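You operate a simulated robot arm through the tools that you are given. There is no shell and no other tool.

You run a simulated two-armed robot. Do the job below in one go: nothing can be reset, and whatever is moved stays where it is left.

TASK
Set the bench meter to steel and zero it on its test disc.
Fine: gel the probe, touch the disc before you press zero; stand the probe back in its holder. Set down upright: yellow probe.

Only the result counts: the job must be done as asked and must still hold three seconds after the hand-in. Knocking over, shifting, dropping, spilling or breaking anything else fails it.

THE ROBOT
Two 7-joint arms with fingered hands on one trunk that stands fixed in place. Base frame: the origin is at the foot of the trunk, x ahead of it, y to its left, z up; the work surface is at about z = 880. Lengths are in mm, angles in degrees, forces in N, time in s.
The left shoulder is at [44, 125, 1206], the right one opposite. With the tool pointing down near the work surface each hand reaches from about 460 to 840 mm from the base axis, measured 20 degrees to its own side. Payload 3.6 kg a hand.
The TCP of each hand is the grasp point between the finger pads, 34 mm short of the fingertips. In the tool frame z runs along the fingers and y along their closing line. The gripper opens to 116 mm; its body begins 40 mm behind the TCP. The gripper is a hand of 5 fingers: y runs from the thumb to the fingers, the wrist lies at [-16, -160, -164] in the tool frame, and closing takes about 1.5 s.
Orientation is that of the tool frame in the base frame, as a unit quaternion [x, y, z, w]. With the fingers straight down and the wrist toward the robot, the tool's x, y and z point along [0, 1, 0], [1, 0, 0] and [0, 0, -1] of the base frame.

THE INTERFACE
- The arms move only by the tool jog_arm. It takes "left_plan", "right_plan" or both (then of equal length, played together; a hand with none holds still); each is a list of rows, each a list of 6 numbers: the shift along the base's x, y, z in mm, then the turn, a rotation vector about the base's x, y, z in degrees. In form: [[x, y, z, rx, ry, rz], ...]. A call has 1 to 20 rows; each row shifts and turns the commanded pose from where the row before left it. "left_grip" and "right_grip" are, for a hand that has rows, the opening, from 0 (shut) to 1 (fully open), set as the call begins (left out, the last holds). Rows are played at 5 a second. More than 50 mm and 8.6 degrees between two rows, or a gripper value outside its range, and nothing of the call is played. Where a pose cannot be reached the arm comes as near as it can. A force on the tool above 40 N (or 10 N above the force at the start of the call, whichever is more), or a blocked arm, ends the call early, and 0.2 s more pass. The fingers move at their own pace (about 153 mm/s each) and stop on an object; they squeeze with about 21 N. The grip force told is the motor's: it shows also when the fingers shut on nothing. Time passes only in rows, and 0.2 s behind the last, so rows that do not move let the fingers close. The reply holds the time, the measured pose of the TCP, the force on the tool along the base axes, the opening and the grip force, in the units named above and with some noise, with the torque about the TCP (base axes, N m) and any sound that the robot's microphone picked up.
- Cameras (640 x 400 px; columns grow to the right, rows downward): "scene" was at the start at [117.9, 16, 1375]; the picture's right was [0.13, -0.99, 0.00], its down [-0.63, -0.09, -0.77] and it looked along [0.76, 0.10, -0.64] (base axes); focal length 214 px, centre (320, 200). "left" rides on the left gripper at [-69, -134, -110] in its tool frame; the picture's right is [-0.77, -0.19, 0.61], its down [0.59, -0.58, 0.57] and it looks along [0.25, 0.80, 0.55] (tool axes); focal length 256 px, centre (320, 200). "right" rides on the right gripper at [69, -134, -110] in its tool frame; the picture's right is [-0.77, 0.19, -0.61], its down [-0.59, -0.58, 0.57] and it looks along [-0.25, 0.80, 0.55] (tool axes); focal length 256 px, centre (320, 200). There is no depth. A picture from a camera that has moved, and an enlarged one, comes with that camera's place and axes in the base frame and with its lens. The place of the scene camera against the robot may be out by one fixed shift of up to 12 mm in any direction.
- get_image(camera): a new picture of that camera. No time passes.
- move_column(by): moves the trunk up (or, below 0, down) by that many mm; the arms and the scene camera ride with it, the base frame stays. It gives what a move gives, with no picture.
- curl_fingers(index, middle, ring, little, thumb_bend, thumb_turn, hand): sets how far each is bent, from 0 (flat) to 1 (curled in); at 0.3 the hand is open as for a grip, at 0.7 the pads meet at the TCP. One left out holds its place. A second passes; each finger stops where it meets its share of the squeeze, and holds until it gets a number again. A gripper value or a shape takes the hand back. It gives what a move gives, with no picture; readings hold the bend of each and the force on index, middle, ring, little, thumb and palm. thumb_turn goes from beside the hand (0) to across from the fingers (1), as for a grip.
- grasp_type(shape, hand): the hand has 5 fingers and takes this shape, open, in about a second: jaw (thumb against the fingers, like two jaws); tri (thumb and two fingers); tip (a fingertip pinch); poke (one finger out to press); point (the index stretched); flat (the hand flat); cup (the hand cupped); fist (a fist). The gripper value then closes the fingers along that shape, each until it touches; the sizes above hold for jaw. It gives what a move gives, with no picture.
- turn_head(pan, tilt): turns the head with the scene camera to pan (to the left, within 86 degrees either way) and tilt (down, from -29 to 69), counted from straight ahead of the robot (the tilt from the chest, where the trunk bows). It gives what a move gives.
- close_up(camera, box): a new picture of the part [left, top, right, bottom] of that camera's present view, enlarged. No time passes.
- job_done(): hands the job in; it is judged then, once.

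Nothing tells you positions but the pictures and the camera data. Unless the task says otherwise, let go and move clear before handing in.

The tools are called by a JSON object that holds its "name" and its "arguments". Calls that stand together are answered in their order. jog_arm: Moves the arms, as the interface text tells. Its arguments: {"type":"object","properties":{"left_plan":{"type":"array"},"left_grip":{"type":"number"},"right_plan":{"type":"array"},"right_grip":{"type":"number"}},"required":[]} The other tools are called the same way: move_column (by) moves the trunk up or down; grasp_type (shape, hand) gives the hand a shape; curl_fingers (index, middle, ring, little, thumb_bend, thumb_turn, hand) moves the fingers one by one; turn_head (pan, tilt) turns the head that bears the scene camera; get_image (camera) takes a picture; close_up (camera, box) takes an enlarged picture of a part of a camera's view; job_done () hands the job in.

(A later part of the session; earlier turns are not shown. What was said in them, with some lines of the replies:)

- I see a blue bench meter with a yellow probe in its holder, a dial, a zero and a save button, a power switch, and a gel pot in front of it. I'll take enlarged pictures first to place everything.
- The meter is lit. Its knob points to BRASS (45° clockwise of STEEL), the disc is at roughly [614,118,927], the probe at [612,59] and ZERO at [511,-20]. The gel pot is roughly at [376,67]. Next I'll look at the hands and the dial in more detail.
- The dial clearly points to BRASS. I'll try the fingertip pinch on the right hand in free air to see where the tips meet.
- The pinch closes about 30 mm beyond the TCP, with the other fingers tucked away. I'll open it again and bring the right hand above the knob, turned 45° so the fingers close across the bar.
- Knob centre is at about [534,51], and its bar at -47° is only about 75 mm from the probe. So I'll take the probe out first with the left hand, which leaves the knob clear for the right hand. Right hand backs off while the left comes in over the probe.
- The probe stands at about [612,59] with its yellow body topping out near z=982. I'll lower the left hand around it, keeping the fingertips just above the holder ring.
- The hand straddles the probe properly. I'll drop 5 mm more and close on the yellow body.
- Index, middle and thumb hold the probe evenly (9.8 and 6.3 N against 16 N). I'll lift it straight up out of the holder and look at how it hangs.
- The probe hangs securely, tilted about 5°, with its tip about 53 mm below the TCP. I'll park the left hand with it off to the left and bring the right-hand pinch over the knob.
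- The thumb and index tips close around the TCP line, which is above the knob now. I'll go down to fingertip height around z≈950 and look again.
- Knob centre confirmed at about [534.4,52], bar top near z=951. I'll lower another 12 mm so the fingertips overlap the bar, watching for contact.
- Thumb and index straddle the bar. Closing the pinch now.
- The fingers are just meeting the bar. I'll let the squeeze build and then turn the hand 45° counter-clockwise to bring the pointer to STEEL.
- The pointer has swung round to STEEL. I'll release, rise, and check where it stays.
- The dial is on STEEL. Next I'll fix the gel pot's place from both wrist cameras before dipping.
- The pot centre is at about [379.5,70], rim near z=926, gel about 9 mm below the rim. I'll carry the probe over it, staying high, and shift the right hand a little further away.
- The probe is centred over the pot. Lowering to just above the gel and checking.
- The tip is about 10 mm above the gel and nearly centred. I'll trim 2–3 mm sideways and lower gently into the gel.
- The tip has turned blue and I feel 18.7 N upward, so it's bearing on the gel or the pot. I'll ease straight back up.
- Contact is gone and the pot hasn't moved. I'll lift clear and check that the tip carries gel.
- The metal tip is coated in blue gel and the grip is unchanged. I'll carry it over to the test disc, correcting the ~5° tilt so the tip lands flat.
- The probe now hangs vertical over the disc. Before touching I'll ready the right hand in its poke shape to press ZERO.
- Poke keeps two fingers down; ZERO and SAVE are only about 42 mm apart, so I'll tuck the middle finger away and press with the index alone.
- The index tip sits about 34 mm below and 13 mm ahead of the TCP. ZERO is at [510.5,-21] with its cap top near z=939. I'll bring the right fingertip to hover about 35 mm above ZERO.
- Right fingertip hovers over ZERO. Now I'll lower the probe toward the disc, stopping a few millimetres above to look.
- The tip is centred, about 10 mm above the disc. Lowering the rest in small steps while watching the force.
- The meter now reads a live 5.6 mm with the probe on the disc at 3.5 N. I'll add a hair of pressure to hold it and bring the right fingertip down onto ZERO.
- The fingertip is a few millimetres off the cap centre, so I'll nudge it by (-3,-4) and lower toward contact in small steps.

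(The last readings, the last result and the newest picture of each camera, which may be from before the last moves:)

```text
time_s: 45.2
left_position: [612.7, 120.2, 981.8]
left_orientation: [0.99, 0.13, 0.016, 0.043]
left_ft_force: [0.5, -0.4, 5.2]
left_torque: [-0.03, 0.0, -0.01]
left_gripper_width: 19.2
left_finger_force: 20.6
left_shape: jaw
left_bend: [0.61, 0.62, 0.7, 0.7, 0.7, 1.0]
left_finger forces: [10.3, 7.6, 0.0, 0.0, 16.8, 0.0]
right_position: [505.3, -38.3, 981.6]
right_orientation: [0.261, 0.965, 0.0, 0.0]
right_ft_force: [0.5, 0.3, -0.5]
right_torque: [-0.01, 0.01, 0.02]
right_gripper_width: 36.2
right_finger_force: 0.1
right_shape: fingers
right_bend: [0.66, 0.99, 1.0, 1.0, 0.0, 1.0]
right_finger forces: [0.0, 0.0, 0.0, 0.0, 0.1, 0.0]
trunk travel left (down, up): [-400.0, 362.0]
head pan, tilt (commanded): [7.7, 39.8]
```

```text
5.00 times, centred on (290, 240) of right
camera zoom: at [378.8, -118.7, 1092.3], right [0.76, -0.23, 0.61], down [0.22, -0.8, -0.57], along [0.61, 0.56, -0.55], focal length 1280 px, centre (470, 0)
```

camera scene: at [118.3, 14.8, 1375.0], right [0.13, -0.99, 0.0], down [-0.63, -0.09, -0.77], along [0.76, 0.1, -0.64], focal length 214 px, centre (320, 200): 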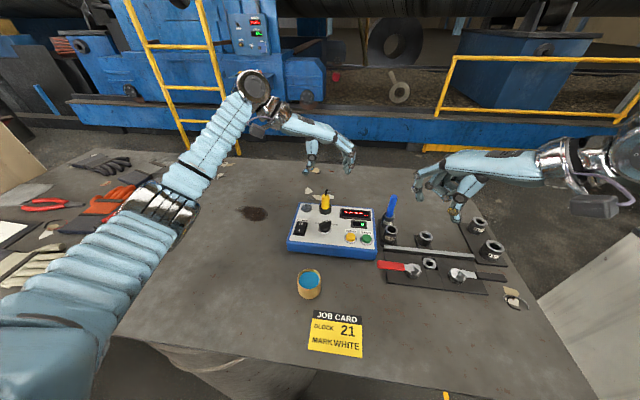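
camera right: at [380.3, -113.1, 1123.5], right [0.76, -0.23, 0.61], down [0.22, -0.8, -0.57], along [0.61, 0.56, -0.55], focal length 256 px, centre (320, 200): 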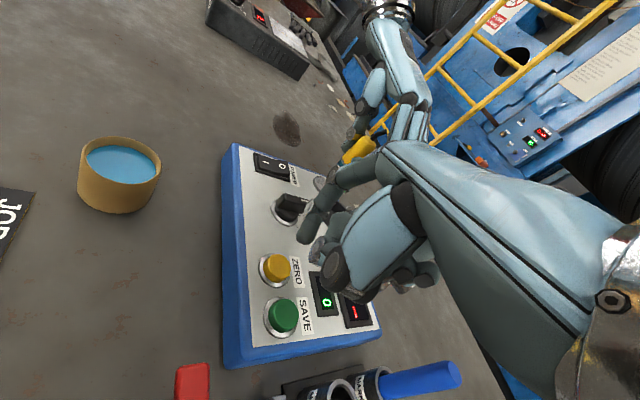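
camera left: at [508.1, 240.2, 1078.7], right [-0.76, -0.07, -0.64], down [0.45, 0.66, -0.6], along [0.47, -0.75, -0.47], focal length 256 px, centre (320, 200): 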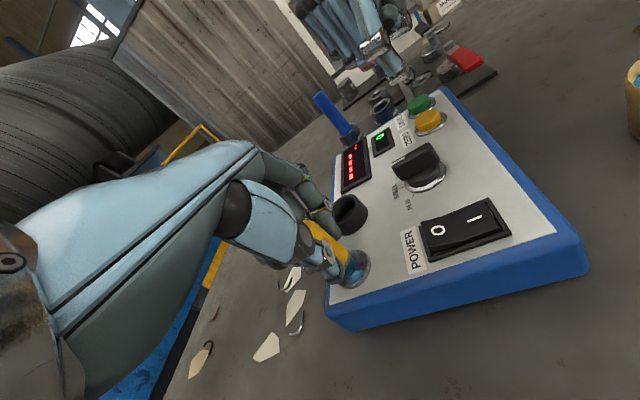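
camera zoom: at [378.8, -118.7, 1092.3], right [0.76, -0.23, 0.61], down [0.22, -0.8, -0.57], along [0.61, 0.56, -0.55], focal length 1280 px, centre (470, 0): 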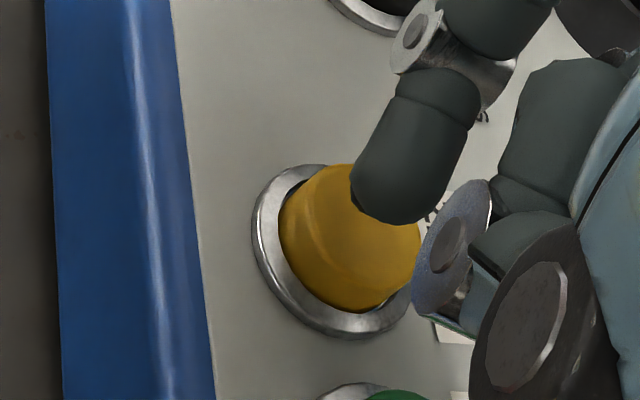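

Aligned within a few millimetres and the tucked fingers clear SAVE by about 40 mm. Pressing down in small steps.

{"name": "jog_arm", "arguments": {"right_plan": [[0, 0, -2, 0, 0, 0], [0, 0, -2, 0, 0, 0], [0, 0, 0, 0, 0, 0]]}}

{"name": "jog_arm", "arguments": {"right_plan": [[0, 0, -1.5, 0, 0, 0], [0, 0, -1, 0, 0, 0], [0, 0, 0, 0, 0, 0]]}}

{"name": "close_up", "arguments": {"camera": "left", "box": [320, 80, 460, 190]}}

{"name": "close_up", "arguments": {"camera": "scene", "box": [325, 210, 385, 250]}}

```text
time_s: 46.0
left_position: [614.1, 119.1, 981.1]
left_orientation: [0.99, 0.13, 0.017, 0.043]
left_ft_force: [1.0, -0.2, 5.4]
left_torque: [0.01, 0.01, 0.01]
left_gripper_width: 19.2
left_finger_force: 21.0
left_shape: jaw
left_bend: [0.61, 0.62, 0.7, 0.7, 0.7, 1.0]
left_finger forces: [10.4, 7.6, 0.0, 0.0, 16.7, 0.0]
right_position: [504.5, -37.4, 977.8]
right_orientation: [0.26, 0.966, 0.0, 0.0]
right_ft_force: [-0.9, -1.2, -1.0]
right_torque: [-0.01, -0.05, -0.02]
right_gripper_width: 36.1
right_finger_force: 0.1
right_shape: fingers
right_bend: [0.66, 0.99, 1.0, 1.0, 0.0, 1.0]
right_finger forces: [0.1, 0.0, 0.0, 0.0, 0.0, 0.0]
trunk travel left (down, up): [-400.0, 362.0]
head pan, tilt (commanded): [7.7, 39.8]
```

```text
time_s: 46.8
left_position: [613.6, 120.8, 982.1]
left_orientation: [0.99, 0.131, 0.016, 0.044]
left_ft_force: [0.4, 0.2, 6.3]
left_torque: [0.0, 0.0, 0.0]
left_gripper_width: 19.2
left_finger_force: 20.7
left_shape: jaw
left_bend: [0.61, 0.62, 0.7, 0.7, 0.7, 1.0]
left_finger forces: [10.4, 7.6, 0.0, 0.1, 16.8, 0.0]
right_position: [503.9, -38.3, 975.8]
right_orientation: [0.26, 0.965, 0.0, 0.0]
right_ft_force: [0.2, -0.1, 0.0]
right_torque: [0.04, 0.0, -0.02]
right_gripper_width: 36.4
right_finger_force: 0.0
right_shape: fingers
right_bend: [0.66, 0.99, 1.0, 1.0, 0.0, 1.0]
right_finger forces: [0.0, 0.0, 0.1, 0.1, 0.0, 0.1]
trunk travel left (down, up): [-400.0, 362.0]
head pan, tilt (commanded): [7.7, 39.8]
```

```text
3.64 times, centred on (390, 135) of left
camera zoom: at [507.4, 239.8, 1077.7], right [-0.76, -0.07, -0.64], down [0.45, 0.66, -0.6], along [0.47, -0.75, -0.47], focal length 931 px, centre (66, 436)
```

zoom: 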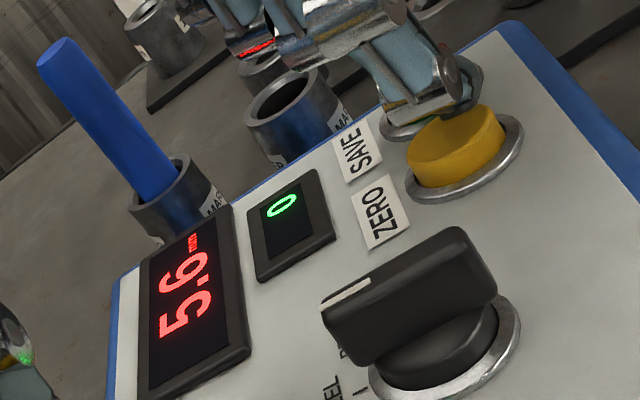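

```text
10.00 times, centred on (355, 230) of scene
camera zoom: at [117.4, 15.7, 1375.1], right [0.13, -0.99, 0.0], down [-0.63, -0.09, -0.77], along [0.76, 0.1, -0.64], focal length 2145 px, centre (-30, -100)
```

zoom: 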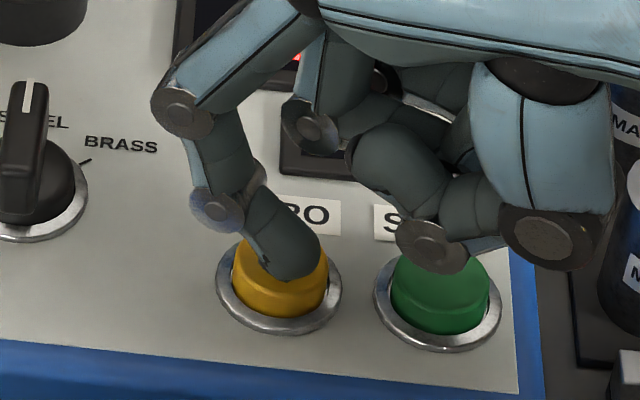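

{"name": "jog_arm", "arguments": {"right_plan": [[0, 0, -1.5, 0, 0, 0], [0, 0, -1, 0, 0, 0], [0, 0, 0, 0, 0, 0]]}}

{"name": "jog_arm", "arguments": {"right_plan": [[0, 0, -1, 0, 0, 0], [0, 0, -1, 0, 0, 0], [0, 0, 0, 0, 0, 0]]}}

{"name": "close_up", "arguments": {"camera": "left", "box": [320, 80, 460, 190]}}

{"name": "close_up", "arguments": {"camera": "right", "box": [250, 200, 330, 280]}}

```text
time_s: 47.6
left_position: [613.7, 119.7, 981.8]
left_orientation: [0.99, 0.13, 0.016, 0.044]
left_ft_force: [0.4, -0.6, 6.3]
left_torque: [0.0, 0.02, -0.01]
left_gripper_width: 19.3
left_finger_force: 20.5
left_shape: jaw
left_bend: [0.61, 0.62, 0.7, 0.7, 0.7, 1.0]
left_finger forces: [10.4, 7.6, 0.1, 0.1, 16.8, 0.0]
right_position: [503.0, -37.1, 973.1]
right_orientation: [0.26, 0.965, -0.001, 0.0]
right_ft_force: [-0.2, -0.8, 0.7]
right_torque: [-0.02, 0.0, -0.03]
right_gripper_width: 36.0
right_finger_force: 0.7
right_shape: fingers
right_bend: [0.66, 0.99, 1.0, 1.0, 0.0, 1.0]
right_finger forces: [0.2, 0.1, 0.1, 0.0, 0.0, 0.0]
trunk travel left (down, up): [-400.0, 362.0]
head pan, tilt (commanded): [7.7, 39.8]
```

```text
time_s: 48.4
left_position: [614.1, 120.3, 981.3]
left_orientation: [0.99, 0.13, 0.016, 0.044]
left_ft_force: [0.6, -0.2, 5.2]
left_torque: [0.01, -0.02, -0.03]
left_gripper_width: 19.0
left_finger_force: 20.9
left_shape: jaw
left_bend: [0.61, 0.62, 0.7, 0.7, 0.7, 1.0]
left_finger forces: [10.4, 7.6, 0.1, 0.0, 16.8, 0.0]
right_position: [505.7, -37.1, 972.4]
right_orientation: [0.261, 0.965, 0.0, 0.001]
right_ft_force: [0.7, 0.6, 1.5]
right_torque: [0.04, 0.0, 0.03]
right_gripper_width: 36.3
right_finger_force: 0.7
right_shape: fingers
right_bend: [0.66, 0.99, 1.0, 1.0, 0.0, 1.0]
right_finger forces: [1.9, 0.1, 0.0, 0.0, 0.0, 0.0]
trunk travel left (down, up): [-400.0, 362.0]
head pan, tilt (commanded): [7.7, 39.8]
heard: click
```

```text
3.64 times, centred on (390, 135) of left
camera zoom: at [507.3, 239.8, 1077.7], right [-0.76, -0.07, -0.64], down [0.45, 0.66, -0.6], along [0.47, -0.75, -0.47], focal length 931 px, centre (66, 436)
```

zoom: 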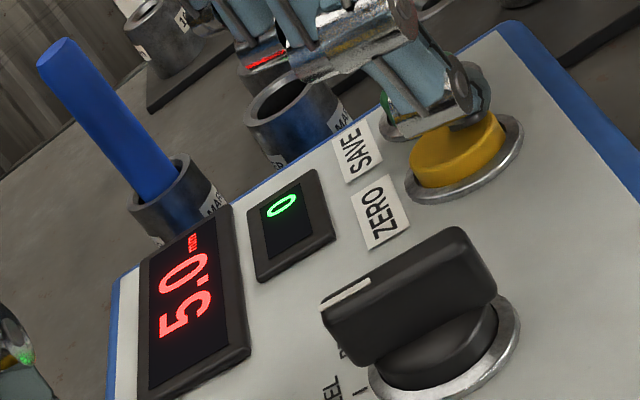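

```text
5.00 times, centred on (290, 240) of right
camera zoom: at [377.9, -118.1, 1081.3], right [0.76, -0.23, 0.61], down [0.22, -0.79, -0.57], along [0.61, 0.56, -0.55], focal length 1280 px, centre (470, 0)
```

zoom: 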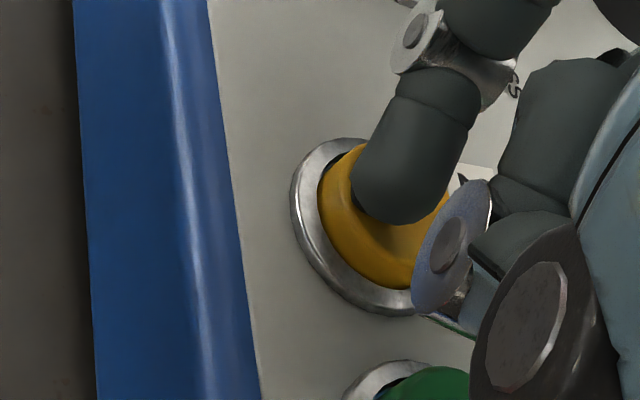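

A click, and the reading changed from 5.6 to 5.0 mm: the zero has been taken. I'll lift the right finger off first, with the probe still on the disc.

{"name": "jog_arm", "arguments": {"right_plan": [[0, 0, 4, 0, 0, 0], [0, 0, 10, 0, 0, 0], [0, 0, 25, 0, 0, 0], [0, 0, 30, 0, 0, 0], [0, -35, 10, 0, 0, 0], [0, -35, 0, 0, 0, 0], [0, -35, 0, 0, 0, 0], [0, -35, 0, 0, 0, 0], [0, 0, 0, 0, 0, 0]]}}

{"name": "close_up", "arguments": {"camera": "scene", "box": [280, 160, 400, 260]}}

{"name": "close_up", "arguments": {"camera": "left", "box": [320, 80, 460, 190]}}

```text
time_s: 50.4
left_position: [613.7, 120.0, 981.5]
left_orientation: [0.99, 0.13, 0.016, 0.044]
left_ft_force: [0.6, 0.8, 4.7]
left_torque: [0.04, 0.05, 0.01]
left_gripper_width: 19.3
left_finger_force: 20.9
left_shape: jaw
left_bend: [0.61, 0.62, 0.7, 0.7, 0.7, 1.0]
left_finger forces: [10.7, 7.1, 0.0, 0.0, 17.4, 0.1]
right_position: [506.9, -176.2, 1050.2]
right_orientation: [0.26, 0.966, 0.0, 0.001]
right_ft_force: [0.2, 0.7, 0.6]
right_torque: [0.03, 0.01, 0.0]
right_gripper_width: 36.5
right_finger_force: 0.1
right_shape: fingers
right_bend: [0.66, 0.99, 1.0, 1.0, 0.0, 1.0]
right_finger forces: [0.0, 0.1, 0.0, 0.1, 0.0, 0.0]
trunk travel left (down, up): [-400.0, 362.0]
head pan, tilt (commanded): [7.7, 39.8]
```

```text
4.00 times, centred on (340, 210) of scene
camera zoom: at [117.4, 15.7, 1375.1], right [0.13, -0.99, 0.0], down [-0.63, -0.09, -0.77], along [0.76, 0.1, -0.64], focal length 858 px, centre (240, 160)
```

zoom: 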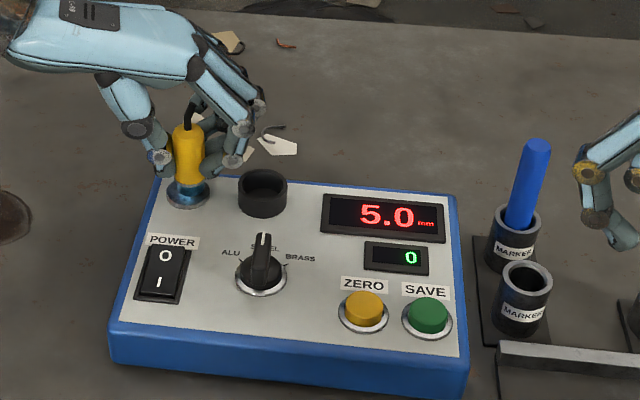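

```text
3.64 times, centred on (390, 135) of left
camera zoom: at [507.4, 239.6, 1077.6], right [-0.76, -0.07, -0.64], down [0.45, 0.66, -0.6], along [0.47, -0.75, -0.47], focal length 931 px, centre (66, 436)
```

zoom: 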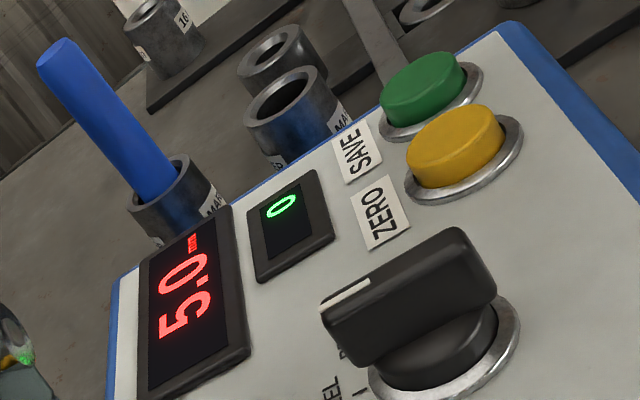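

The meter holds 5.0 mm. Now I'll lift the probe off the disc and carry it over its holder.

{"name": "jog_arm", "arguments": {"left_plan": [[0, 0, 3, 0, 0, 0], [0, 0, 12, 0, 0, 0], [0, 0, 25, 0, 0, 0], [0, 0, 15, 0, 0, 0], [-1.5, -28, 0, 0, 0, 0], [-1.8, -29.4, 0, 0, 0, 0], [0, 0, 0, 0, 0, 0], [0, 0, 0, 0, 0, 0]]}}

{"name": "close_up", "arguments": {"camera": "scene", "box": [290, 150, 370, 230]}}

{"name": "close_up", "arguments": {"camera": "left", "box": [300, 200, 440, 320]}}

{"name": "close_up", "arguments": {"camera": "right", "box": [240, 60, 360, 180]}}

```text
time_s: 52.2
left_position: [611.3, 61.4, 1035.0]
left_orientation: [0.99, 0.13, 0.017, 0.044]
left_ft_force: [0.2, 0.1, 0.0]
left_torque: [-0.02, 0.01, 0.01]
left_gripper_width: 19.2
left_finger_force: 21.3
left_shape: jaw
left_bend: [0.61, 0.62, 0.7, 0.7, 0.7, 1.0]
left_finger forces: [10.5, 6.9, 0.0, 0.1, 16.5, 0.0]
right_position: [506.7, -177.1, 1050.1]
right_orientation: [0.26, 0.966, 0.001, 0.0]
right_ft_force: [0.5, -0.5, 0.0]
right_torque: [0.02, 0.03, -0.01]
right_gripper_width: 36.3
right_finger_force: 0.0
right_shape: fingers
right_bend: [0.66, 0.99, 1.0, 1.0, 0.0, 1.0]
right_finger forces: [0.0, 0.0, 0.0, 0.0, 0.0, 0.0]
trunk travel left (down, up): [-400.0, 362.0]
head pan, tilt (commanded): [7.7, 39.8]
```

```text
5.00 times, centred on (330, 190) of scene
camera zoom: at [118.1, 15.5, 1375.0], right [0.13, -0.99, 0.0], down [-0.63, -0.09, -0.77], along [0.76, 0.1, -0.64], focal length 1072 px, centre (270, 250)
```

zoom: 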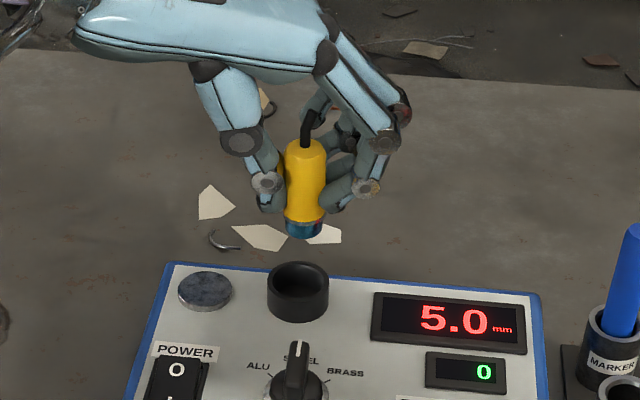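

```text
3.33 times, centred on (370, 260) of left
camera zoom: at [505.0, 180.8, 1131.4], right [-0.76, -0.07, -0.64], down [0.45, 0.66, -0.6], along [0.47, -0.75, -0.47], focal length 853 px, centre (153, 0)
```

zoom: 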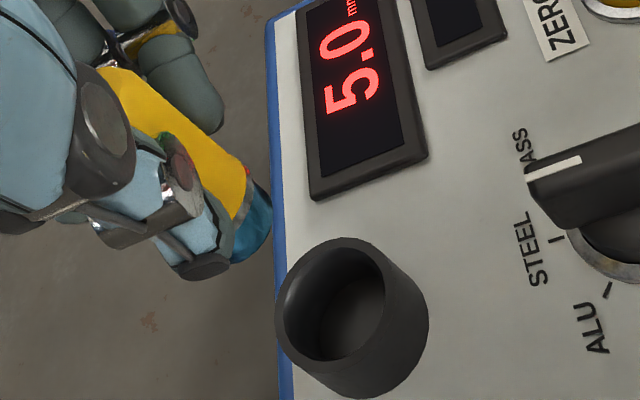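

```text
3.33 times, centred on (300, 120) of right
camera zoom: at [380.9, -257.8, 1160.0], right [0.76, -0.23, 0.61], down [0.22, -0.79, -0.57], along [0.61, 0.56, -0.55], focal length 853 px, centre (387, 467)
```

zoom: 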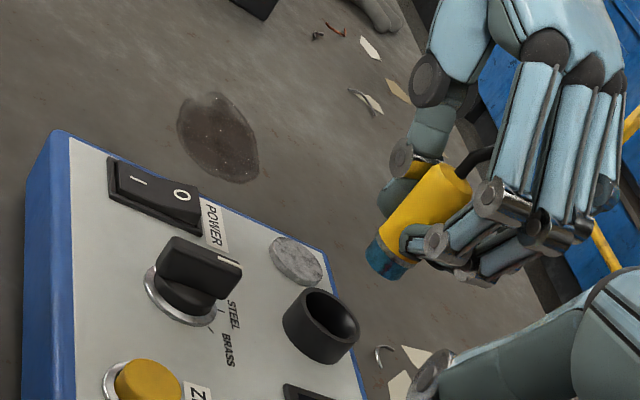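

The probe is nearly above the holder. I'll lower until the tip is just over the ring, where I can judge the alignment more exactly.

{"name": "jog_arm", "arguments": {"left_plan": [[0, 1.5, -15, 0, 0, 0], [0, 0, -12, 0, 0, 0], [0, 0, -6, 0, 0, 0], [0, 0, 0, 0, 0, 0]]}}

{"name": "close_up", "arguments": {"camera": "scene", "box": [305, 170, 355, 220]}}

{"name": "close_up", "arguments": {"camera": "left", "box": [310, 220, 410, 300]}}

{"name": "close_up", "arguments": {"camera": "right", "box": [260, 90, 340, 170]}}

```text
time_s: 53.2
left_position: [610.5, 64.4, 1002.4]
left_orientation: [0.99, 0.13, 0.017, 0.044]
left_ft_force: [0.4, 0.1, 0.3]
left_torque: [0.02, 0.02, 0.04]
left_gripper_width: 19.3
left_finger_force: 21.3
left_shape: jaw
left_bend: [0.61, 0.62, 0.7, 0.7, 0.7, 1.0]
left_finger forces: [10.5, 6.8, 0.0, 0.0, 16.4, 0.0]
right_position: [507.2, -177.1, 1049.8]
right_orientation: [0.261, 0.965, 0.0, 0.0]
right_ft_force: [0.4, 0.3, -0.2]
right_torque: [0.01, -0.02, -0.02]
right_gripper_width: 36.5
right_finger_force: 0.0
right_shape: fingers
right_bend: [0.66, 0.99, 1.0, 1.0, 0.0, 1.0]
right_finger forces: [0.0, 0.0, 0.0, 0.1, 0.1, 0.0]
trunk travel left (down, up): [-400.0, 362.0]
head pan, tilt (commanded): [7.7, 39.8]
```

```text
8.00 times, centred on (330, 195) of scene
camera zoom: at [118.0, 15.7, 1375.0], right [0.13, -0.99, 0.0], down [-0.63, -0.09, -0.77], along [0.76, 0.1, -0.64], focal length 1716 px, centre (240, 240)
```

zoom: 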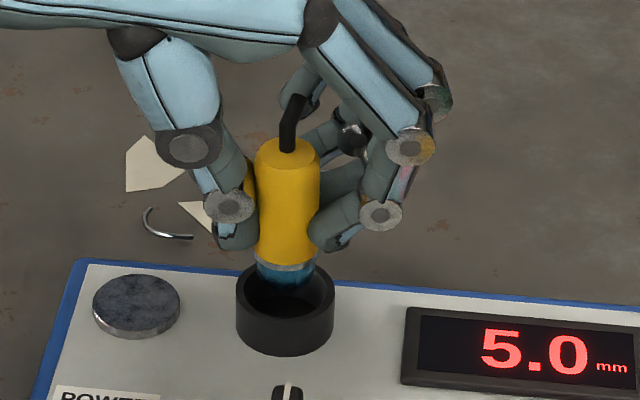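

```text
5.00 times, centred on (360, 260) of left
camera zoom: at [504.6, 183.4, 1099.0], right [-0.76, -0.07, -0.64], down [0.45, 0.66, -0.6], along [0.47, -0.75, -0.47], focal length 1280 px, centre (120, -100)
```

zoom: 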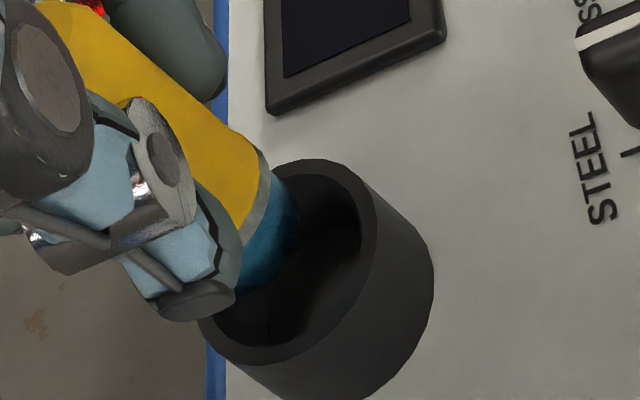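

```text
5.00 times, centred on (300, 130) of right
camera zoom: at [380.8, -257.7, 1160.1], right [0.76, -0.23, 0.61], down [0.22, -0.8, -0.57], along [0.61, 0.56, -0.55], focal length 1280 px, centre (420, 550)
```

zoom: 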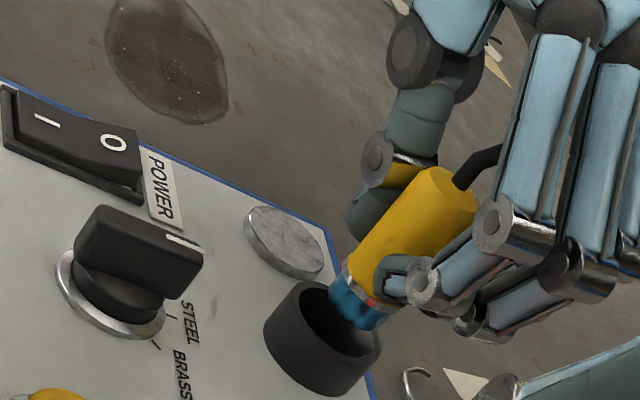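

Judging the three views together, the tip is about 8 mm above the ring and centred within 1–2 mm. Lowering slowly into the holder, watching for side forces.

{"name": "jog_arm", "arguments": {"left_plan": [[0, 0, -4, 0, 0, 0], [0, 0, -3, 0, 0, 0], [0, 0, -3, 0, 0, 0], [0, 0, 0, 0, 0, 0]]}}

{"name": "close_up", "arguments": {"camera": "scene", "box": [305, 170, 355, 220]}}

{"name": "close_up", "arguments": {"camera": "left", "box": [310, 220, 410, 300]}}

{"name": "close_up", "arguments": {"camera": "right", "box": [260, 90, 340, 170]}}

```text
time_s: 54.2
left_position: [611.3, 65.3, 990.9]
left_orientation: [0.99, 0.13, 0.016, 0.044]
left_ft_force: [0.6, 0.7, -0.1]
left_torque: [0.01, -0.02, 0.01]
left_gripper_width: 19.2
left_finger_force: 21.1
left_shape: jaw
left_bend: [0.61, 0.62, 0.7, 0.7, 0.7, 1.0]
left_finger forces: [10.6, 6.9, 0.1, 0.0, 16.4, 0.1]
right_position: [507.1, -177.6, 1049.3]
right_orientation: [0.261, 0.965, 0.0, 0.0]
right_ft_force: [0.3, 0.1, 0.2]
right_torque: [0.03, 0.04, -0.01]
right_gripper_width: 36.4
right_finger_force: 0.1
right_shape: fingers
right_bend: [0.66, 0.99, 1.0, 1.0, 0.0, 1.0]
right_finger forces: [0.0, 0.0, 0.0, 0.0, 0.0, 0.0]
trunk travel left (down, up): [-400.0, 362.0]
head pan, tilt (commanded): [7.7, 39.8]
```

```text
8.00 times, centred on (330, 195) of scene
camera zoom: at [118.0, 15.7, 1375.0], right [0.13, -0.99, 0.0], down [-0.63, -0.09, -0.77], along [0.76, 0.1, -0.64], focal length 1716 px, centre (240, 240)
```

zoom: 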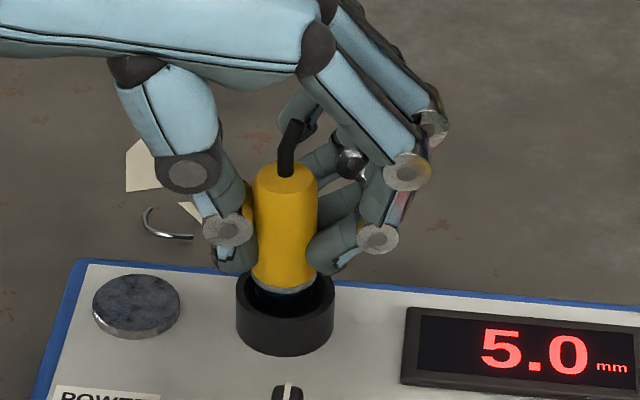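

```text
5.00 times, centred on (360, 260) of left
camera zoom: at [504.8, 183.9, 1087.9], right [-0.76, -0.07, -0.64], down [0.45, 0.66, -0.6], along [0.47, -0.75, -0.47], focal length 1280 px, centre (120, -100)
```

zoom: 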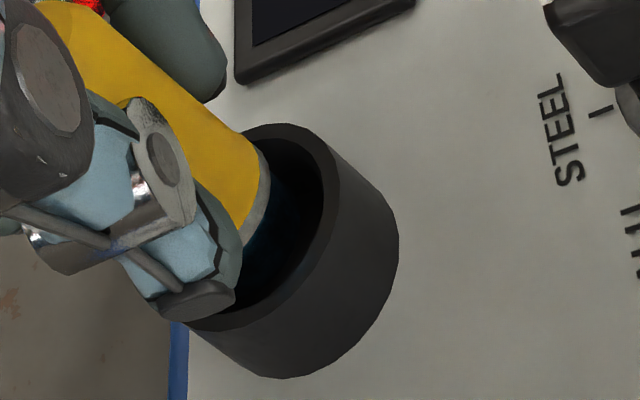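

```text
5.00 times, centred on (300, 130) of right
camera zoom: at [380.8, -257.7, 1160.1], right [0.76, -0.23, 0.61], down [0.22, -0.8, -0.57], along [0.61, 0.56, -0.55], focal length 1280 px, centre (420, 550)
```

zoom: 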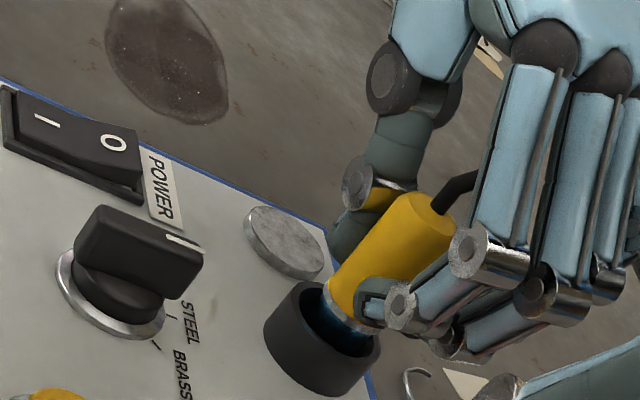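

{"name": "jog_arm", "arguments": {"left_plan": [[0, 0, -2, 0, 0, 0], [0, 0, -2, 0, 0, 0], [0, 0, 0, 0, 0, 0]]}}

{"name": "jog_arm", "arguments": {"left_plan": [[0, 0, -1.5, 0, 0, 0], [0, 0, -1, 0, 0, 0], [0, 0, 0, 0, 0, 0]]}}

{"name": "close_up", "arguments": {"camera": "scene", "box": [305, 170, 355, 220]}}

{"name": "close_up", "arguments": {"camera": "left", "box": [310, 220, 410, 300]}}

```text
time_s: 55.0
left_position: [609.6, 65.4, 987.6]
left_orientation: [0.99, 0.13, 0.017, 0.044]
left_ft_force: [0.2, -0.2, -1.0]
left_torque: [0.04, -0.01, 0.01]
left_gripper_width: 19.1
left_finger_force: 20.7
left_shape: jaw
left_bend: [0.61, 0.62, 0.7, 0.7, 0.7, 1.0]
left_finger forces: [10.4, 6.9, 0.0, 0.1, 16.3, 0.0]
right_position: [507.5, -177.0, 1049.7]
right_orientation: [0.26, 0.966, 0.0, 0.0]
right_ft_force: [0.4, -0.5, 0.9]
right_torque: [-0.02, 0.0, 0.03]
right_gripper_width: 36.4
right_finger_force: 0.0
right_shape: fingers
right_bend: [0.66, 0.99, 1.0, 1.0, 0.0, 1.0]
right_finger forces: [0.1, 0.0, 0.1, 0.0, 0.1, 0.0]
trunk travel left (down, up): [-400.0, 362.0]
head pan, tilt (commanded): [7.7, 39.8]
```

```text
time_s: 55.8
left_position: [610.2, 64.7, 986.4]
left_orientation: [0.991, 0.129, 0.016, 0.044]
left_ft_force: [-0.5, 0.6, -0.6]
left_torque: [0.0, 0.0, -0.01]
left_gripper_width: 18.9
left_finger_force: 21.3
left_shape: jaw
left_bend: [0.61, 0.62, 0.7, 0.7, 0.7, 1.0]
left_finger forces: [10.6, 6.8, 0.0, 0.1, 16.3, 0.0]
right_position: [506.6, -176.9, 1050.4]
right_orientation: [0.26, 0.966, 0.0, -0.001]
right_ft_force: [-0.5, 0.3, -0.7]
right_torque: [0.03, 0.02, 0.0]
right_gripper_width: 36.4
right_finger_force: 0.1
right_shape: fingers
right_bend: [0.66, 0.99, 1.0, 1.0, 0.0, 1.0]
right_finger forces: [0.0, 0.0, 0.0, 0.0, 0.0, 0.0]
trunk travel left (down, up): [-400.0, 362.0]
head pan, tilt (commanded): [7.7, 39.8]
```

```text
8.00 times, centred on (330, 195) of scene
camera zoom: at [118.0, 15.7, 1375.0], right [0.13, -0.99, 0.0], down [-0.63, -0.09, -0.77], along [0.76, 0.1, -0.64], focal length 1716 px, centre (240, 240)
```

zoom: 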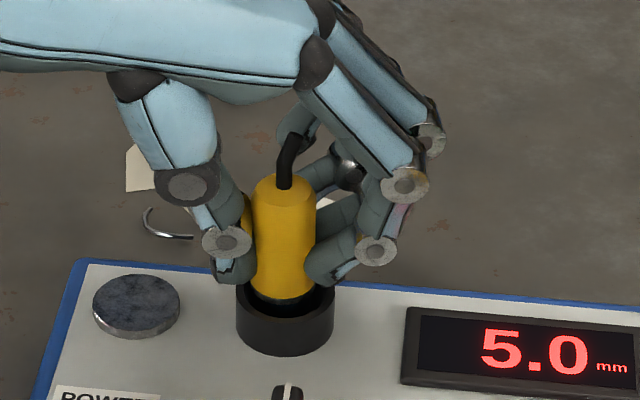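

```text
5.00 times, centred on (360, 260) of left
camera zoom: at [504.7, 184.3, 1082.3], right [-0.76, -0.07, -0.64], down [0.45, 0.66, -0.6], along [0.47, -0.75, -0.47], focal length 1280 px, centre (120, -100)
```

zoom: 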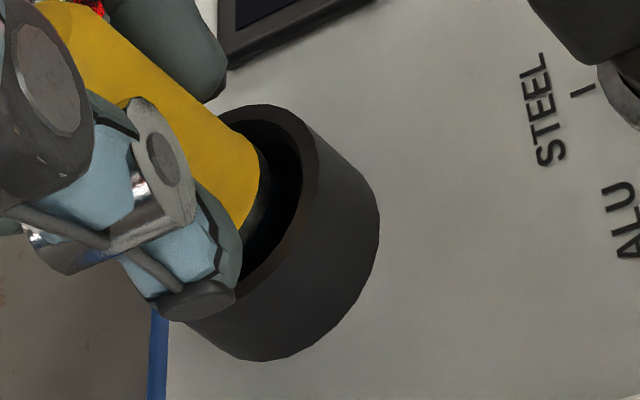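

{"name": "jog_arm", "arguments": {"left_plan": [[0, 0, -1, 0, 0, 0], [0, 0, -1, 0, 0, 0], [0, 0, 0, 0, 0, 0]]}}

{"name": "jog_arm", "arguments": {"left_plan": [[0, 0, -1, 0, 0, 0], [0, 0, 0, 0, 0, 0]]}}

{"name": "close_up", "arguments": {"camera": "right", "box": [270, 110, 330, 170]}}

{"name": "close_up", "arguments": {"camera": "scene", "box": [310, 180, 350, 220]}}

```text
time_s: 56.6
left_position: [610.0, 64.7, 983.3]
left_orientation: [0.99, 0.13, 0.017, 0.044]
left_ft_force: [-0.4, 0.1, -0.8]
left_torque: [-0.03, -0.02, 0.01]
left_gripper_width: 19.0
left_finger_force: 21.0
left_shape: jaw
left_bend: [0.61, 0.62, 0.7, 0.7, 0.7, 1.0]
left_finger forces: [10.5, 6.9, 0.1, 0.0, 16.4, 0.0]
right_position: [507.1, -177.2, 1049.6]
right_orientation: [0.26, 0.966, 0.0, -0.001]
right_ft_force: [0.6, -0.2, -0.4]
right_torque: [0.0, -0.02, -0.01]
right_gripper_width: 36.2
right_finger_force: 0.0
right_shape: fingers
right_bend: [0.66, 0.99, 1.0, 1.0, 0.0, 1.0]
right_finger forces: [0.0, 0.0, 0.0, 0.1, 0.0, 0.0]
trunk travel left (down, up): [-400.0, 362.0]
head pan, tilt (commanded): [7.7, 39.8]
```

```text
time_s: 57.2
left_position: [610.4, 63.0, 983.7]
left_orientation: [0.99, 0.13, 0.017, 0.043]
left_ft_force: [0.4, 0.3, -0.8]
left_torque: [0.01, 0.0, 0.0]
left_gripper_width: 19.2
left_finger_force: 21.0
left_shape: jaw
left_bend: [0.61, 0.62, 0.7, 0.7, 0.7, 1.0]
left_finger forces: [10.5, 6.8, 0.0, 0.1, 16.3, 0.0]
right_position: [507.5, -177.2, 1048.8]
right_orientation: [0.26, 0.965, 0.0, 0.0]
right_ft_force: [-1.0, 1.0, 0.2]
right_torque: [-0.01, -0.01, -0.04]
right_gripper_width: 36.3
right_finger_force: 0.0
right_shape: fingers
right_bend: [0.66, 0.99, 1.0, 1.0, 0.0, 1.0]
right_finger forces: [0.0, 0.0, 0.0, 0.0, 0.0, 0.0]
trunk travel left (down, up): [-400.0, 362.0]
head pan, tilt (commanded): [7.7, 39.8]
```

```text
6.67 times, centred on (300, 140) of right
camera zoom: at [380.8, -257.7, 1160.1], right [0.76, -0.23, 0.61], down [0.22, -0.8, -0.57], along [0.61, 0.56, -0.55], focal length 1707 px, centre (453, 600)
```

zoom: 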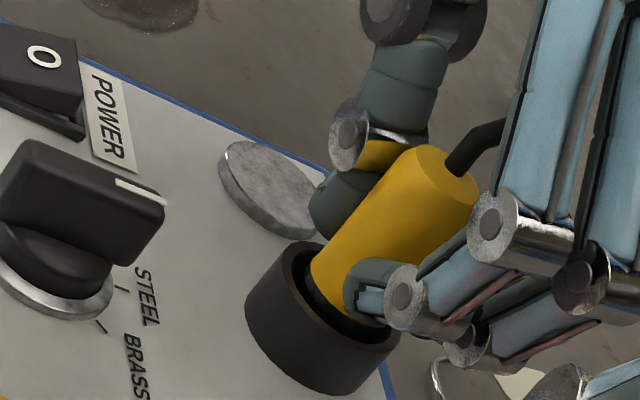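

```text
10.00 times, centred on (330, 200) of scene
camera zoom: at [118.0, 15.7, 1375.0], right [0.13, -0.99, 0.0], down [-0.63, -0.09, -0.77], along [0.76, 0.1, -0.64], focal length 2145 px, centre (220, 200)
```

zoom: 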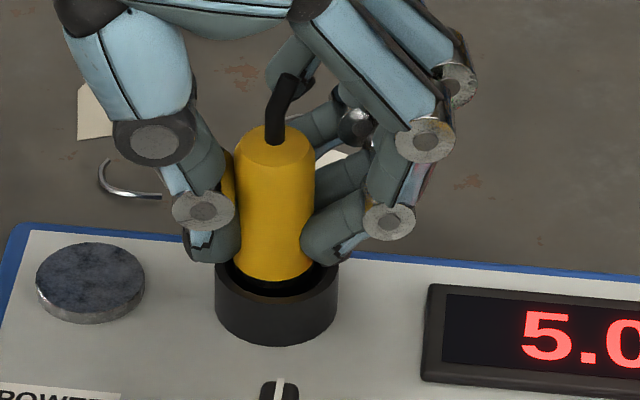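

The probe's top is back at its original height and column. One last 0.7 mm to seat it, then I'll release.

{"name": "jog_arm", "arguments": {"left_plan": [[0, 0, -0.7, 0, 0, 0], [0, 0, 0, 0, 0, 0]]}}

{"name": "jog_arm", "arguments": {"left_plan": [[0, 0, -0.7, 0, 0, 0], [0, 0, 0, 0, 0, 0]]}}

{"name": "close_up", "arguments": {"camera": "scene", "box": [310, 180, 350, 220]}}

{"name": "close_up", "arguments": {"camera": "left", "box": [310, 220, 410, 300]}}

```text
time_s: 57.8
left_position: [610.0, 65.1, 982.4]
left_orientation: [0.99, 0.13, 0.017, 0.043]
left_ft_force: [-0.5, -0.4, -0.6]
left_torque: [0.02, -0.03, -0.02]
left_gripper_width: 19.2
left_finger_force: 21.2
left_shape: jaw
left_bend: [0.61, 0.62, 0.7, 0.7, 0.7, 1.0]
left_finger forces: [10.5, 6.9, 0.0, 0.0, 16.4, 0.0]
right_position: [507.1, -176.1, 1049.9]
right_orientation: [0.261, 0.965, 0.0, 0.0]
right_ft_force: [0.5, 0.0, 0.4]
right_torque: [0.0, 0.0, 0.02]
right_gripper_width: 36.2
right_finger_force: 0.1
right_shape: fingers
right_bend: [0.66, 0.99, 1.0, 1.0, 0.0, 1.0]
right_finger forces: [0.0, 0.0, 0.0, 0.1, 0.0, 0.0]
trunk travel left (down, up): [-400.0, 362.0]
head pan, tilt (commanded): [7.7, 39.8]
```

```text
time_s: 58.4
left_position: [610.5, 64.5, 981.2]
left_orientation: [0.99, 0.131, 0.016, 0.044]
left_ft_force: [-0.7, 1.4, 0.0]
left_torque: [0.0, 0.04, 0.01]
left_gripper_width: 18.8
left_finger_force: 21.2
left_shape: jaw
left_bend: [0.61, 0.62, 0.7, 0.7, 0.7, 1.0]
left_finger forces: [10.6, 6.9, 0.1, 0.0, 16.4, 0.0]
right_position: [507.4, -176.3, 1050.2]
right_orientation: [0.261, 0.965, 0.0, 0.0]
right_ft_force: [-0.4, 0.2, 0.0]
right_torque: [-0.02, -0.01, 0.0]
right_gripper_width: 36.4
right_finger_force: 0.1
right_shape: fingers
right_bend: [0.66, 0.99, 1.0, 1.0, 0.0, 1.0]
right_finger forces: [0.1, 0.0, 0.0, 0.1, 0.0, 0.0]
trunk travel left (down, up): [-400.0, 362.0]
head pan, tilt (commanded): [7.7, 39.8]
```

```text
10.00 times, centred on (330, 200) of scene
camera zoom: at [118.0, 15.7, 1375.0], right [0.13, -0.99, 0.0], down [-0.63, -0.09, -0.77], along [0.76, 0.1, -0.64], focal length 2145 px, centre (220, 200)
```

zoom: 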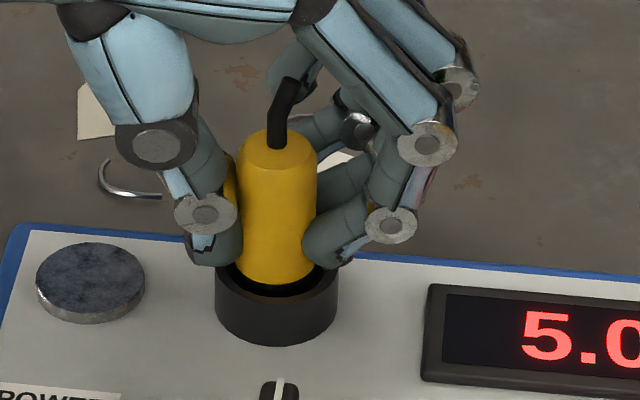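

```text
5.00 times, centred on (360, 260) of left
camera zoom: at [504.6, 183.7, 1078.1], right [-0.76, -0.07, -0.64], down [0.45, 0.66, -0.6], along [0.47, -0.75, -0.47], focal length 1280 px, centre (120, -100)
```

zoom: 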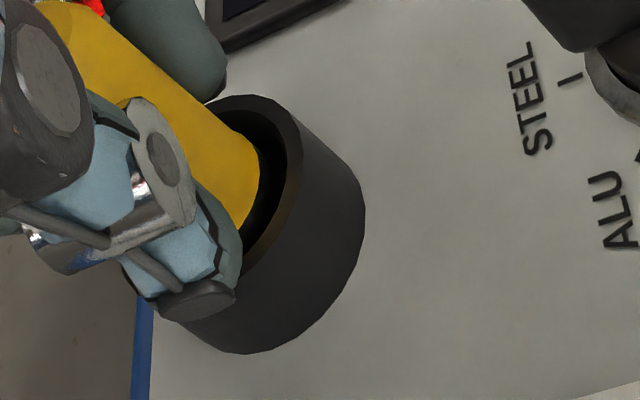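

A faint contact force shows it's seated. Opening the left hand now.

{"name": "jog_arm", "arguments": {"left_plan": [[0, 0, 0, 0, 0, 0], [0, 0, 0, 0, 0, 0], [0, 0, 0, 0, 0, 0], [0, 0, 0, 0, 0, 0], [0, 0, 0, 0, 0, 0]], "left_grip": 0.8}}

{"name": "close_up", "arguments": {"camera": "scene", "box": [300, 170, 360, 220]}}

{"name": "close_up", "arguments": {"camera": "left", "box": [290, 200, 410, 300]}}

{"name": "close_up", "arguments": {"camera": "right", "box": [250, 90, 350, 180]}}

```text
time_s: 59.6
left_position: [610.2, 64.0, 981.5]
left_orientation: [0.99, 0.13, 0.016, 0.043]
left_ft_force: [-0.6, 0.9, 0.2]
left_torque: [0.04, -0.02, 0.01]
left_gripper_width: 92.7
left_finger_force: 0.1
left_shape: jaw
left_bend: [0.33, 0.34, 0.46, 0.45, 0.51, 0.98]
left_finger forces: [0.1, 0.0, 0.0, 0.0, 0.1, 0.0]
right_position: [506.1, -177.5, 1048.9]
right_orientation: [0.26, 0.966, -0.001, 0.0]
right_ft_force: [0.1, -0.2, 0.6]
right_torque: [-0.01, 0.03, 0.0]
right_gripper_width: 36.3
right_finger_force: 0.1
right_shape: fingers
right_bend: [0.66, 0.99, 1.0, 1.0, 0.0, 1.0]
right_finger forces: [0.0, 0.0, 0.0, 0.0, 0.0, 0.1]
trunk travel left (down, up): [-400.0, 362.0]
head pan, tilt (commanded): [7.7, 39.8]
```

```text
8.00 times, centred on (330, 195) of scene
camera zoom: at [118.0, 15.7, 1375.0], right [0.13, -0.99, 0.0], down [-0.63, -0.09, -0.77], along [0.76, 0.1, -0.64], focal length 1716 px, centre (240, 240)
```

zoom: 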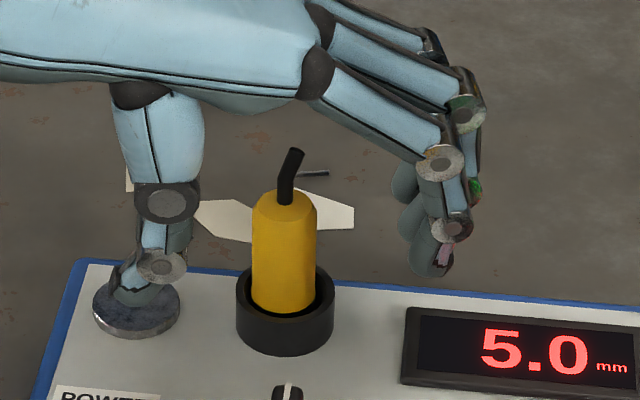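

```text
4.00 times, centred on (350, 250) of left
camera zoom: at [504.5, 183.6, 1078.2], right [-0.76, -0.07, -0.64], down [0.45, 0.66, -0.6], along [0.47, -0.75, -0.47], focal length 1024 px, centre (200, 0)
```

zoom: 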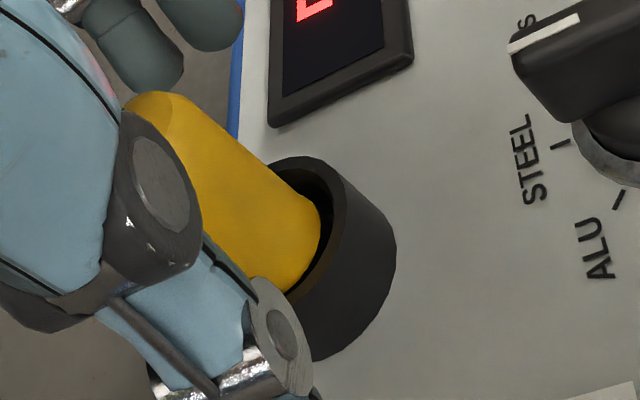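

```text
4.44 times, centred on (300, 135) of right
camera zoom: at [380.8, -257.7, 1160.1], right [0.76, -0.23, 0.61], down [0.22, -0.8, -0.57], along [0.61, 0.56, -0.55], focal length 1138 px, centre (409, 489)
```

zoom: 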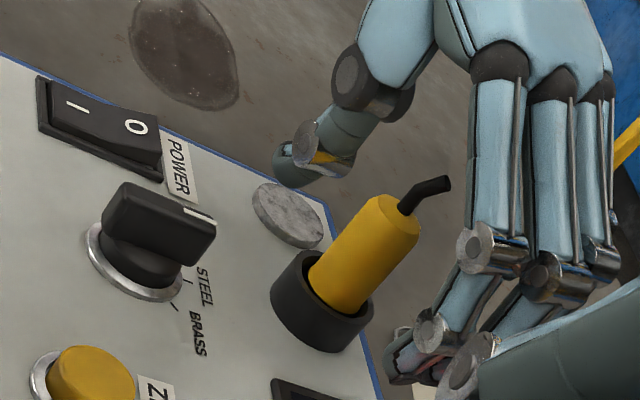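

The probe stands upright in its holder, and the display holds 5.0 mm. I'll raise the left hand straight up and move it clear.

{"name": "jog_arm", "arguments": {"left_plan": [[0, 0, 10, 0, 0, 0], [0, 0, 20, 0, 0, 0], [0, 0, 30, 0, 0, 0], [0, 0, 35, 0, 0, 0], [0, 0, 40, 0, 0, 0], [-10, 35, 10, 0, 0, 0], [-10, 40, 0, 0, 0, 0], [-10, 40, 0, 0, 0, 0], [-10, 40, 0, 0, 0, 0], [0, 0, 0, 0, 0, 0]], "right_plan": [[0, 0, 0, 0, 0, 0], [0, 0, 10, 0, 0, 0], [0, 0, 30, 0, 0, 0], [0, 0, 30, 0, 0, 0], [0, 0, 0, 0, 0, 0], [0, 0, 0, 0, 0, 0], [0, 0, 0, 0, 0, 0], [0, 0, 0, 0, 0, 0], [0, 0, 0, 0, 0, 0], [0, 0, 0, 0, 0, 0]]}}

{"name": "get_image", "arguments": {"camera": "scene"}}

{"name": "close_up", "arguments": {"camera": "scene", "box": [280, 170, 400, 310]}}

{"name": "close_up", "arguments": {"camera": "left", "box": [320, 120, 480, 280]}}

{"name": "close_up", "arguments": {"camera": "right", "box": [70, 80, 320, 280]}}

```text
time_s: 61.8
left_position: [572.1, 218.7, 1128.3]
left_orientation: [0.99, 0.129, 0.016, 0.043]
left_ft_force: [-0.3, -0.1, 0.6]
left_torque: [0.03, 0.01, -0.02]
left_gripper_width: 92.5
left_finger_force: 0.1
left_shape: jaw
left_bend: [0.33, 0.34, 0.46, 0.45, 0.51, 0.98]
left_finger forces: [0.0, 0.0, 0.0, 0.0, 0.1, 0.0]
right_position: [506.3, -177.0, 1121.0]
right_orientation: [0.261, 0.965, 0.0, 0.0]
right_ft_force: [0.3, 0.2, 0.6]
right_torque: [0.03, -0.02, 0.04]
right_gripper_width: 36.7
right_finger_force: 0.1
right_shape: fingers
right_bend: [0.66, 0.99, 1.0, 1.0, 0.0, 1.0]
right_finger forces: [0.1, 0.1, 0.0, 0.0, 0.0, 0.0]
trunk travel left (down, up): [-400.0, 362.0]
head pan, tilt (commanded): [7.7, 39.8]
```

```text
taken
camera scene: at [118.2, 15.2, 1375.0], right [0.13, -0.99, 0.0], down [-0.63, -0.09, -0.77], along [0.76, 0.1, -0.64], focal length 214 px, centre (320, 200)
```

scene: 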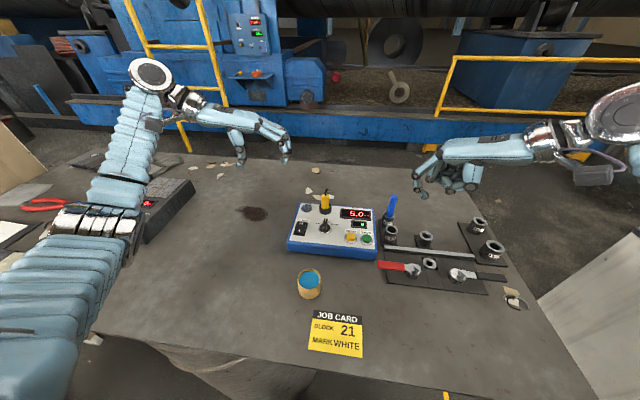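

```text
2.86 times, centred on (340, 240) of scene
camera zoom: at [118.2, 15.2, 1375.0], right [0.13, -0.99, 0.0], down [-0.63, -0.09, -0.77], along [0.76, 0.1, -0.64], focal length 613 px, centre (263, 86)
```

zoom: 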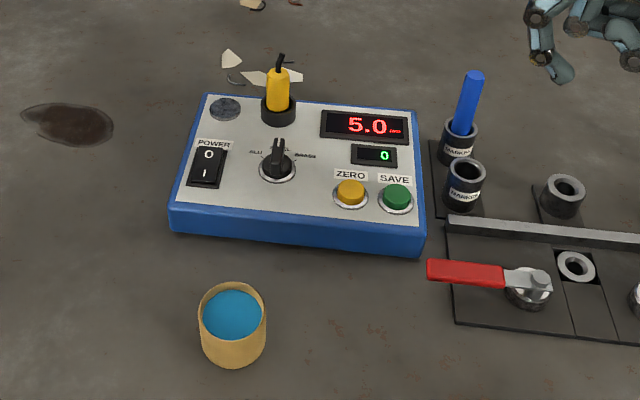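

```text
2.50 times, centred on (400, 200) of left
camera zoom: at [466.0, 337.8, 1225.4], right [-0.76, -0.07, -0.64], down [0.45, 0.66, -0.6], along [0.47, -0.75, -0.47], focal length 640 px, centre (120, 200)
```

zoom: 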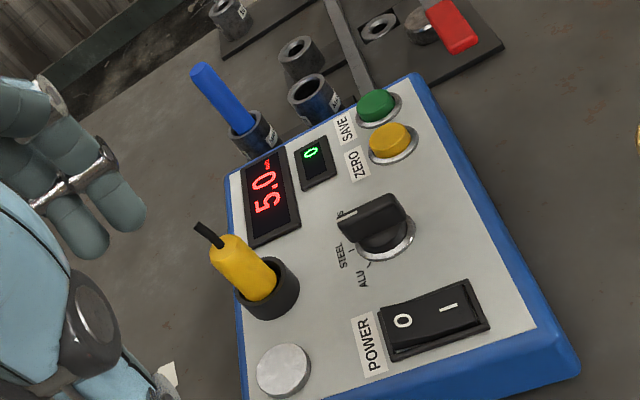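

```text
2.00 times, centred on (195, 180) of right
camera zoom: at [379.5, -257.3, 1230.7], right [0.76, -0.23, 0.61], down [0.22, -0.79, -0.57], along [0.61, 0.56, -0.55], focal length 512 px, centre (570, 240)
```

zoom: 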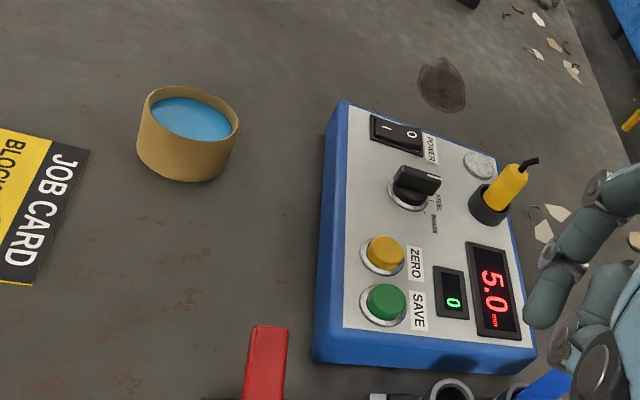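

{"name": "close_up", "arguments": {"camera": "scene", "box": [300, 180, 370, 250]}}

{"name": "close_up", "arguments": {"camera": "right", "box": [240, 120, 320, 200]}}

```text
5.71 times, centred on (335, 215) of scene
camera zoom: at [118.2, 15.2, 1375.0], right [0.13, -0.99, 0.0], down [-0.63, -0.09, -0.77], along [0.76, 0.1, -0.64], focal length 1226 px, centre (234, 114)
```

zoom: 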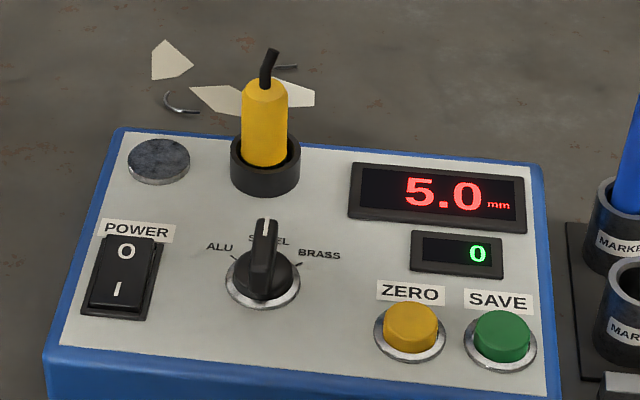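

```text
5.00 times, centred on (280, 160) of right
camera zoom: at [379.5, -257.3, 1230.7], right [0.76, -0.23, 0.61], down [0.22, -0.79, -0.57], along [0.61, 0.56, -0.55], focal length 1280 px, centre (520, 400)
```

zoom: 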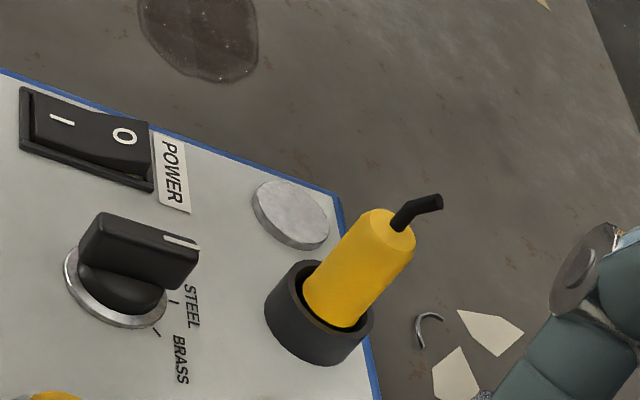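

The dial points to STEEL and the meter, zeroed on the disc, reads 5.0 mm. The save count is still 0, the gelled probe stands upright in its holder, the pot and everything else are where they were, and both hands are clear. Handing in.

{"name": "job_done", "arguments": {}}

```text
The job is handed in.
```

The job is handed in. The bench meter is set to STEEL and was zeroed with the gelled probe touching its test disc.

- **Dial:** turned from BRASS to STEEL; the pointer lines up with the STEEL mark.
- **Gel:** the probe tip came out of the pot coated in blue gel. It pressed down at about 19 N for a moment, on the gel or the pot, and the pot did not move.
- **Zero:** with the probe on the disc, I pressed ZERO once. There was a click and the reading went from 5.6 to 5.0 mm. I did not press SAVE, so the count still shows 0.
- **Probe:** standing upright in its holder, with both hands released and clear.

In the last pictures the meter, gel pot and marker holders were all where they started, and the display still read 5.0 mm. The hand-in returned no verdict, so whether the result held for three seconds afterwards is not confirmed.
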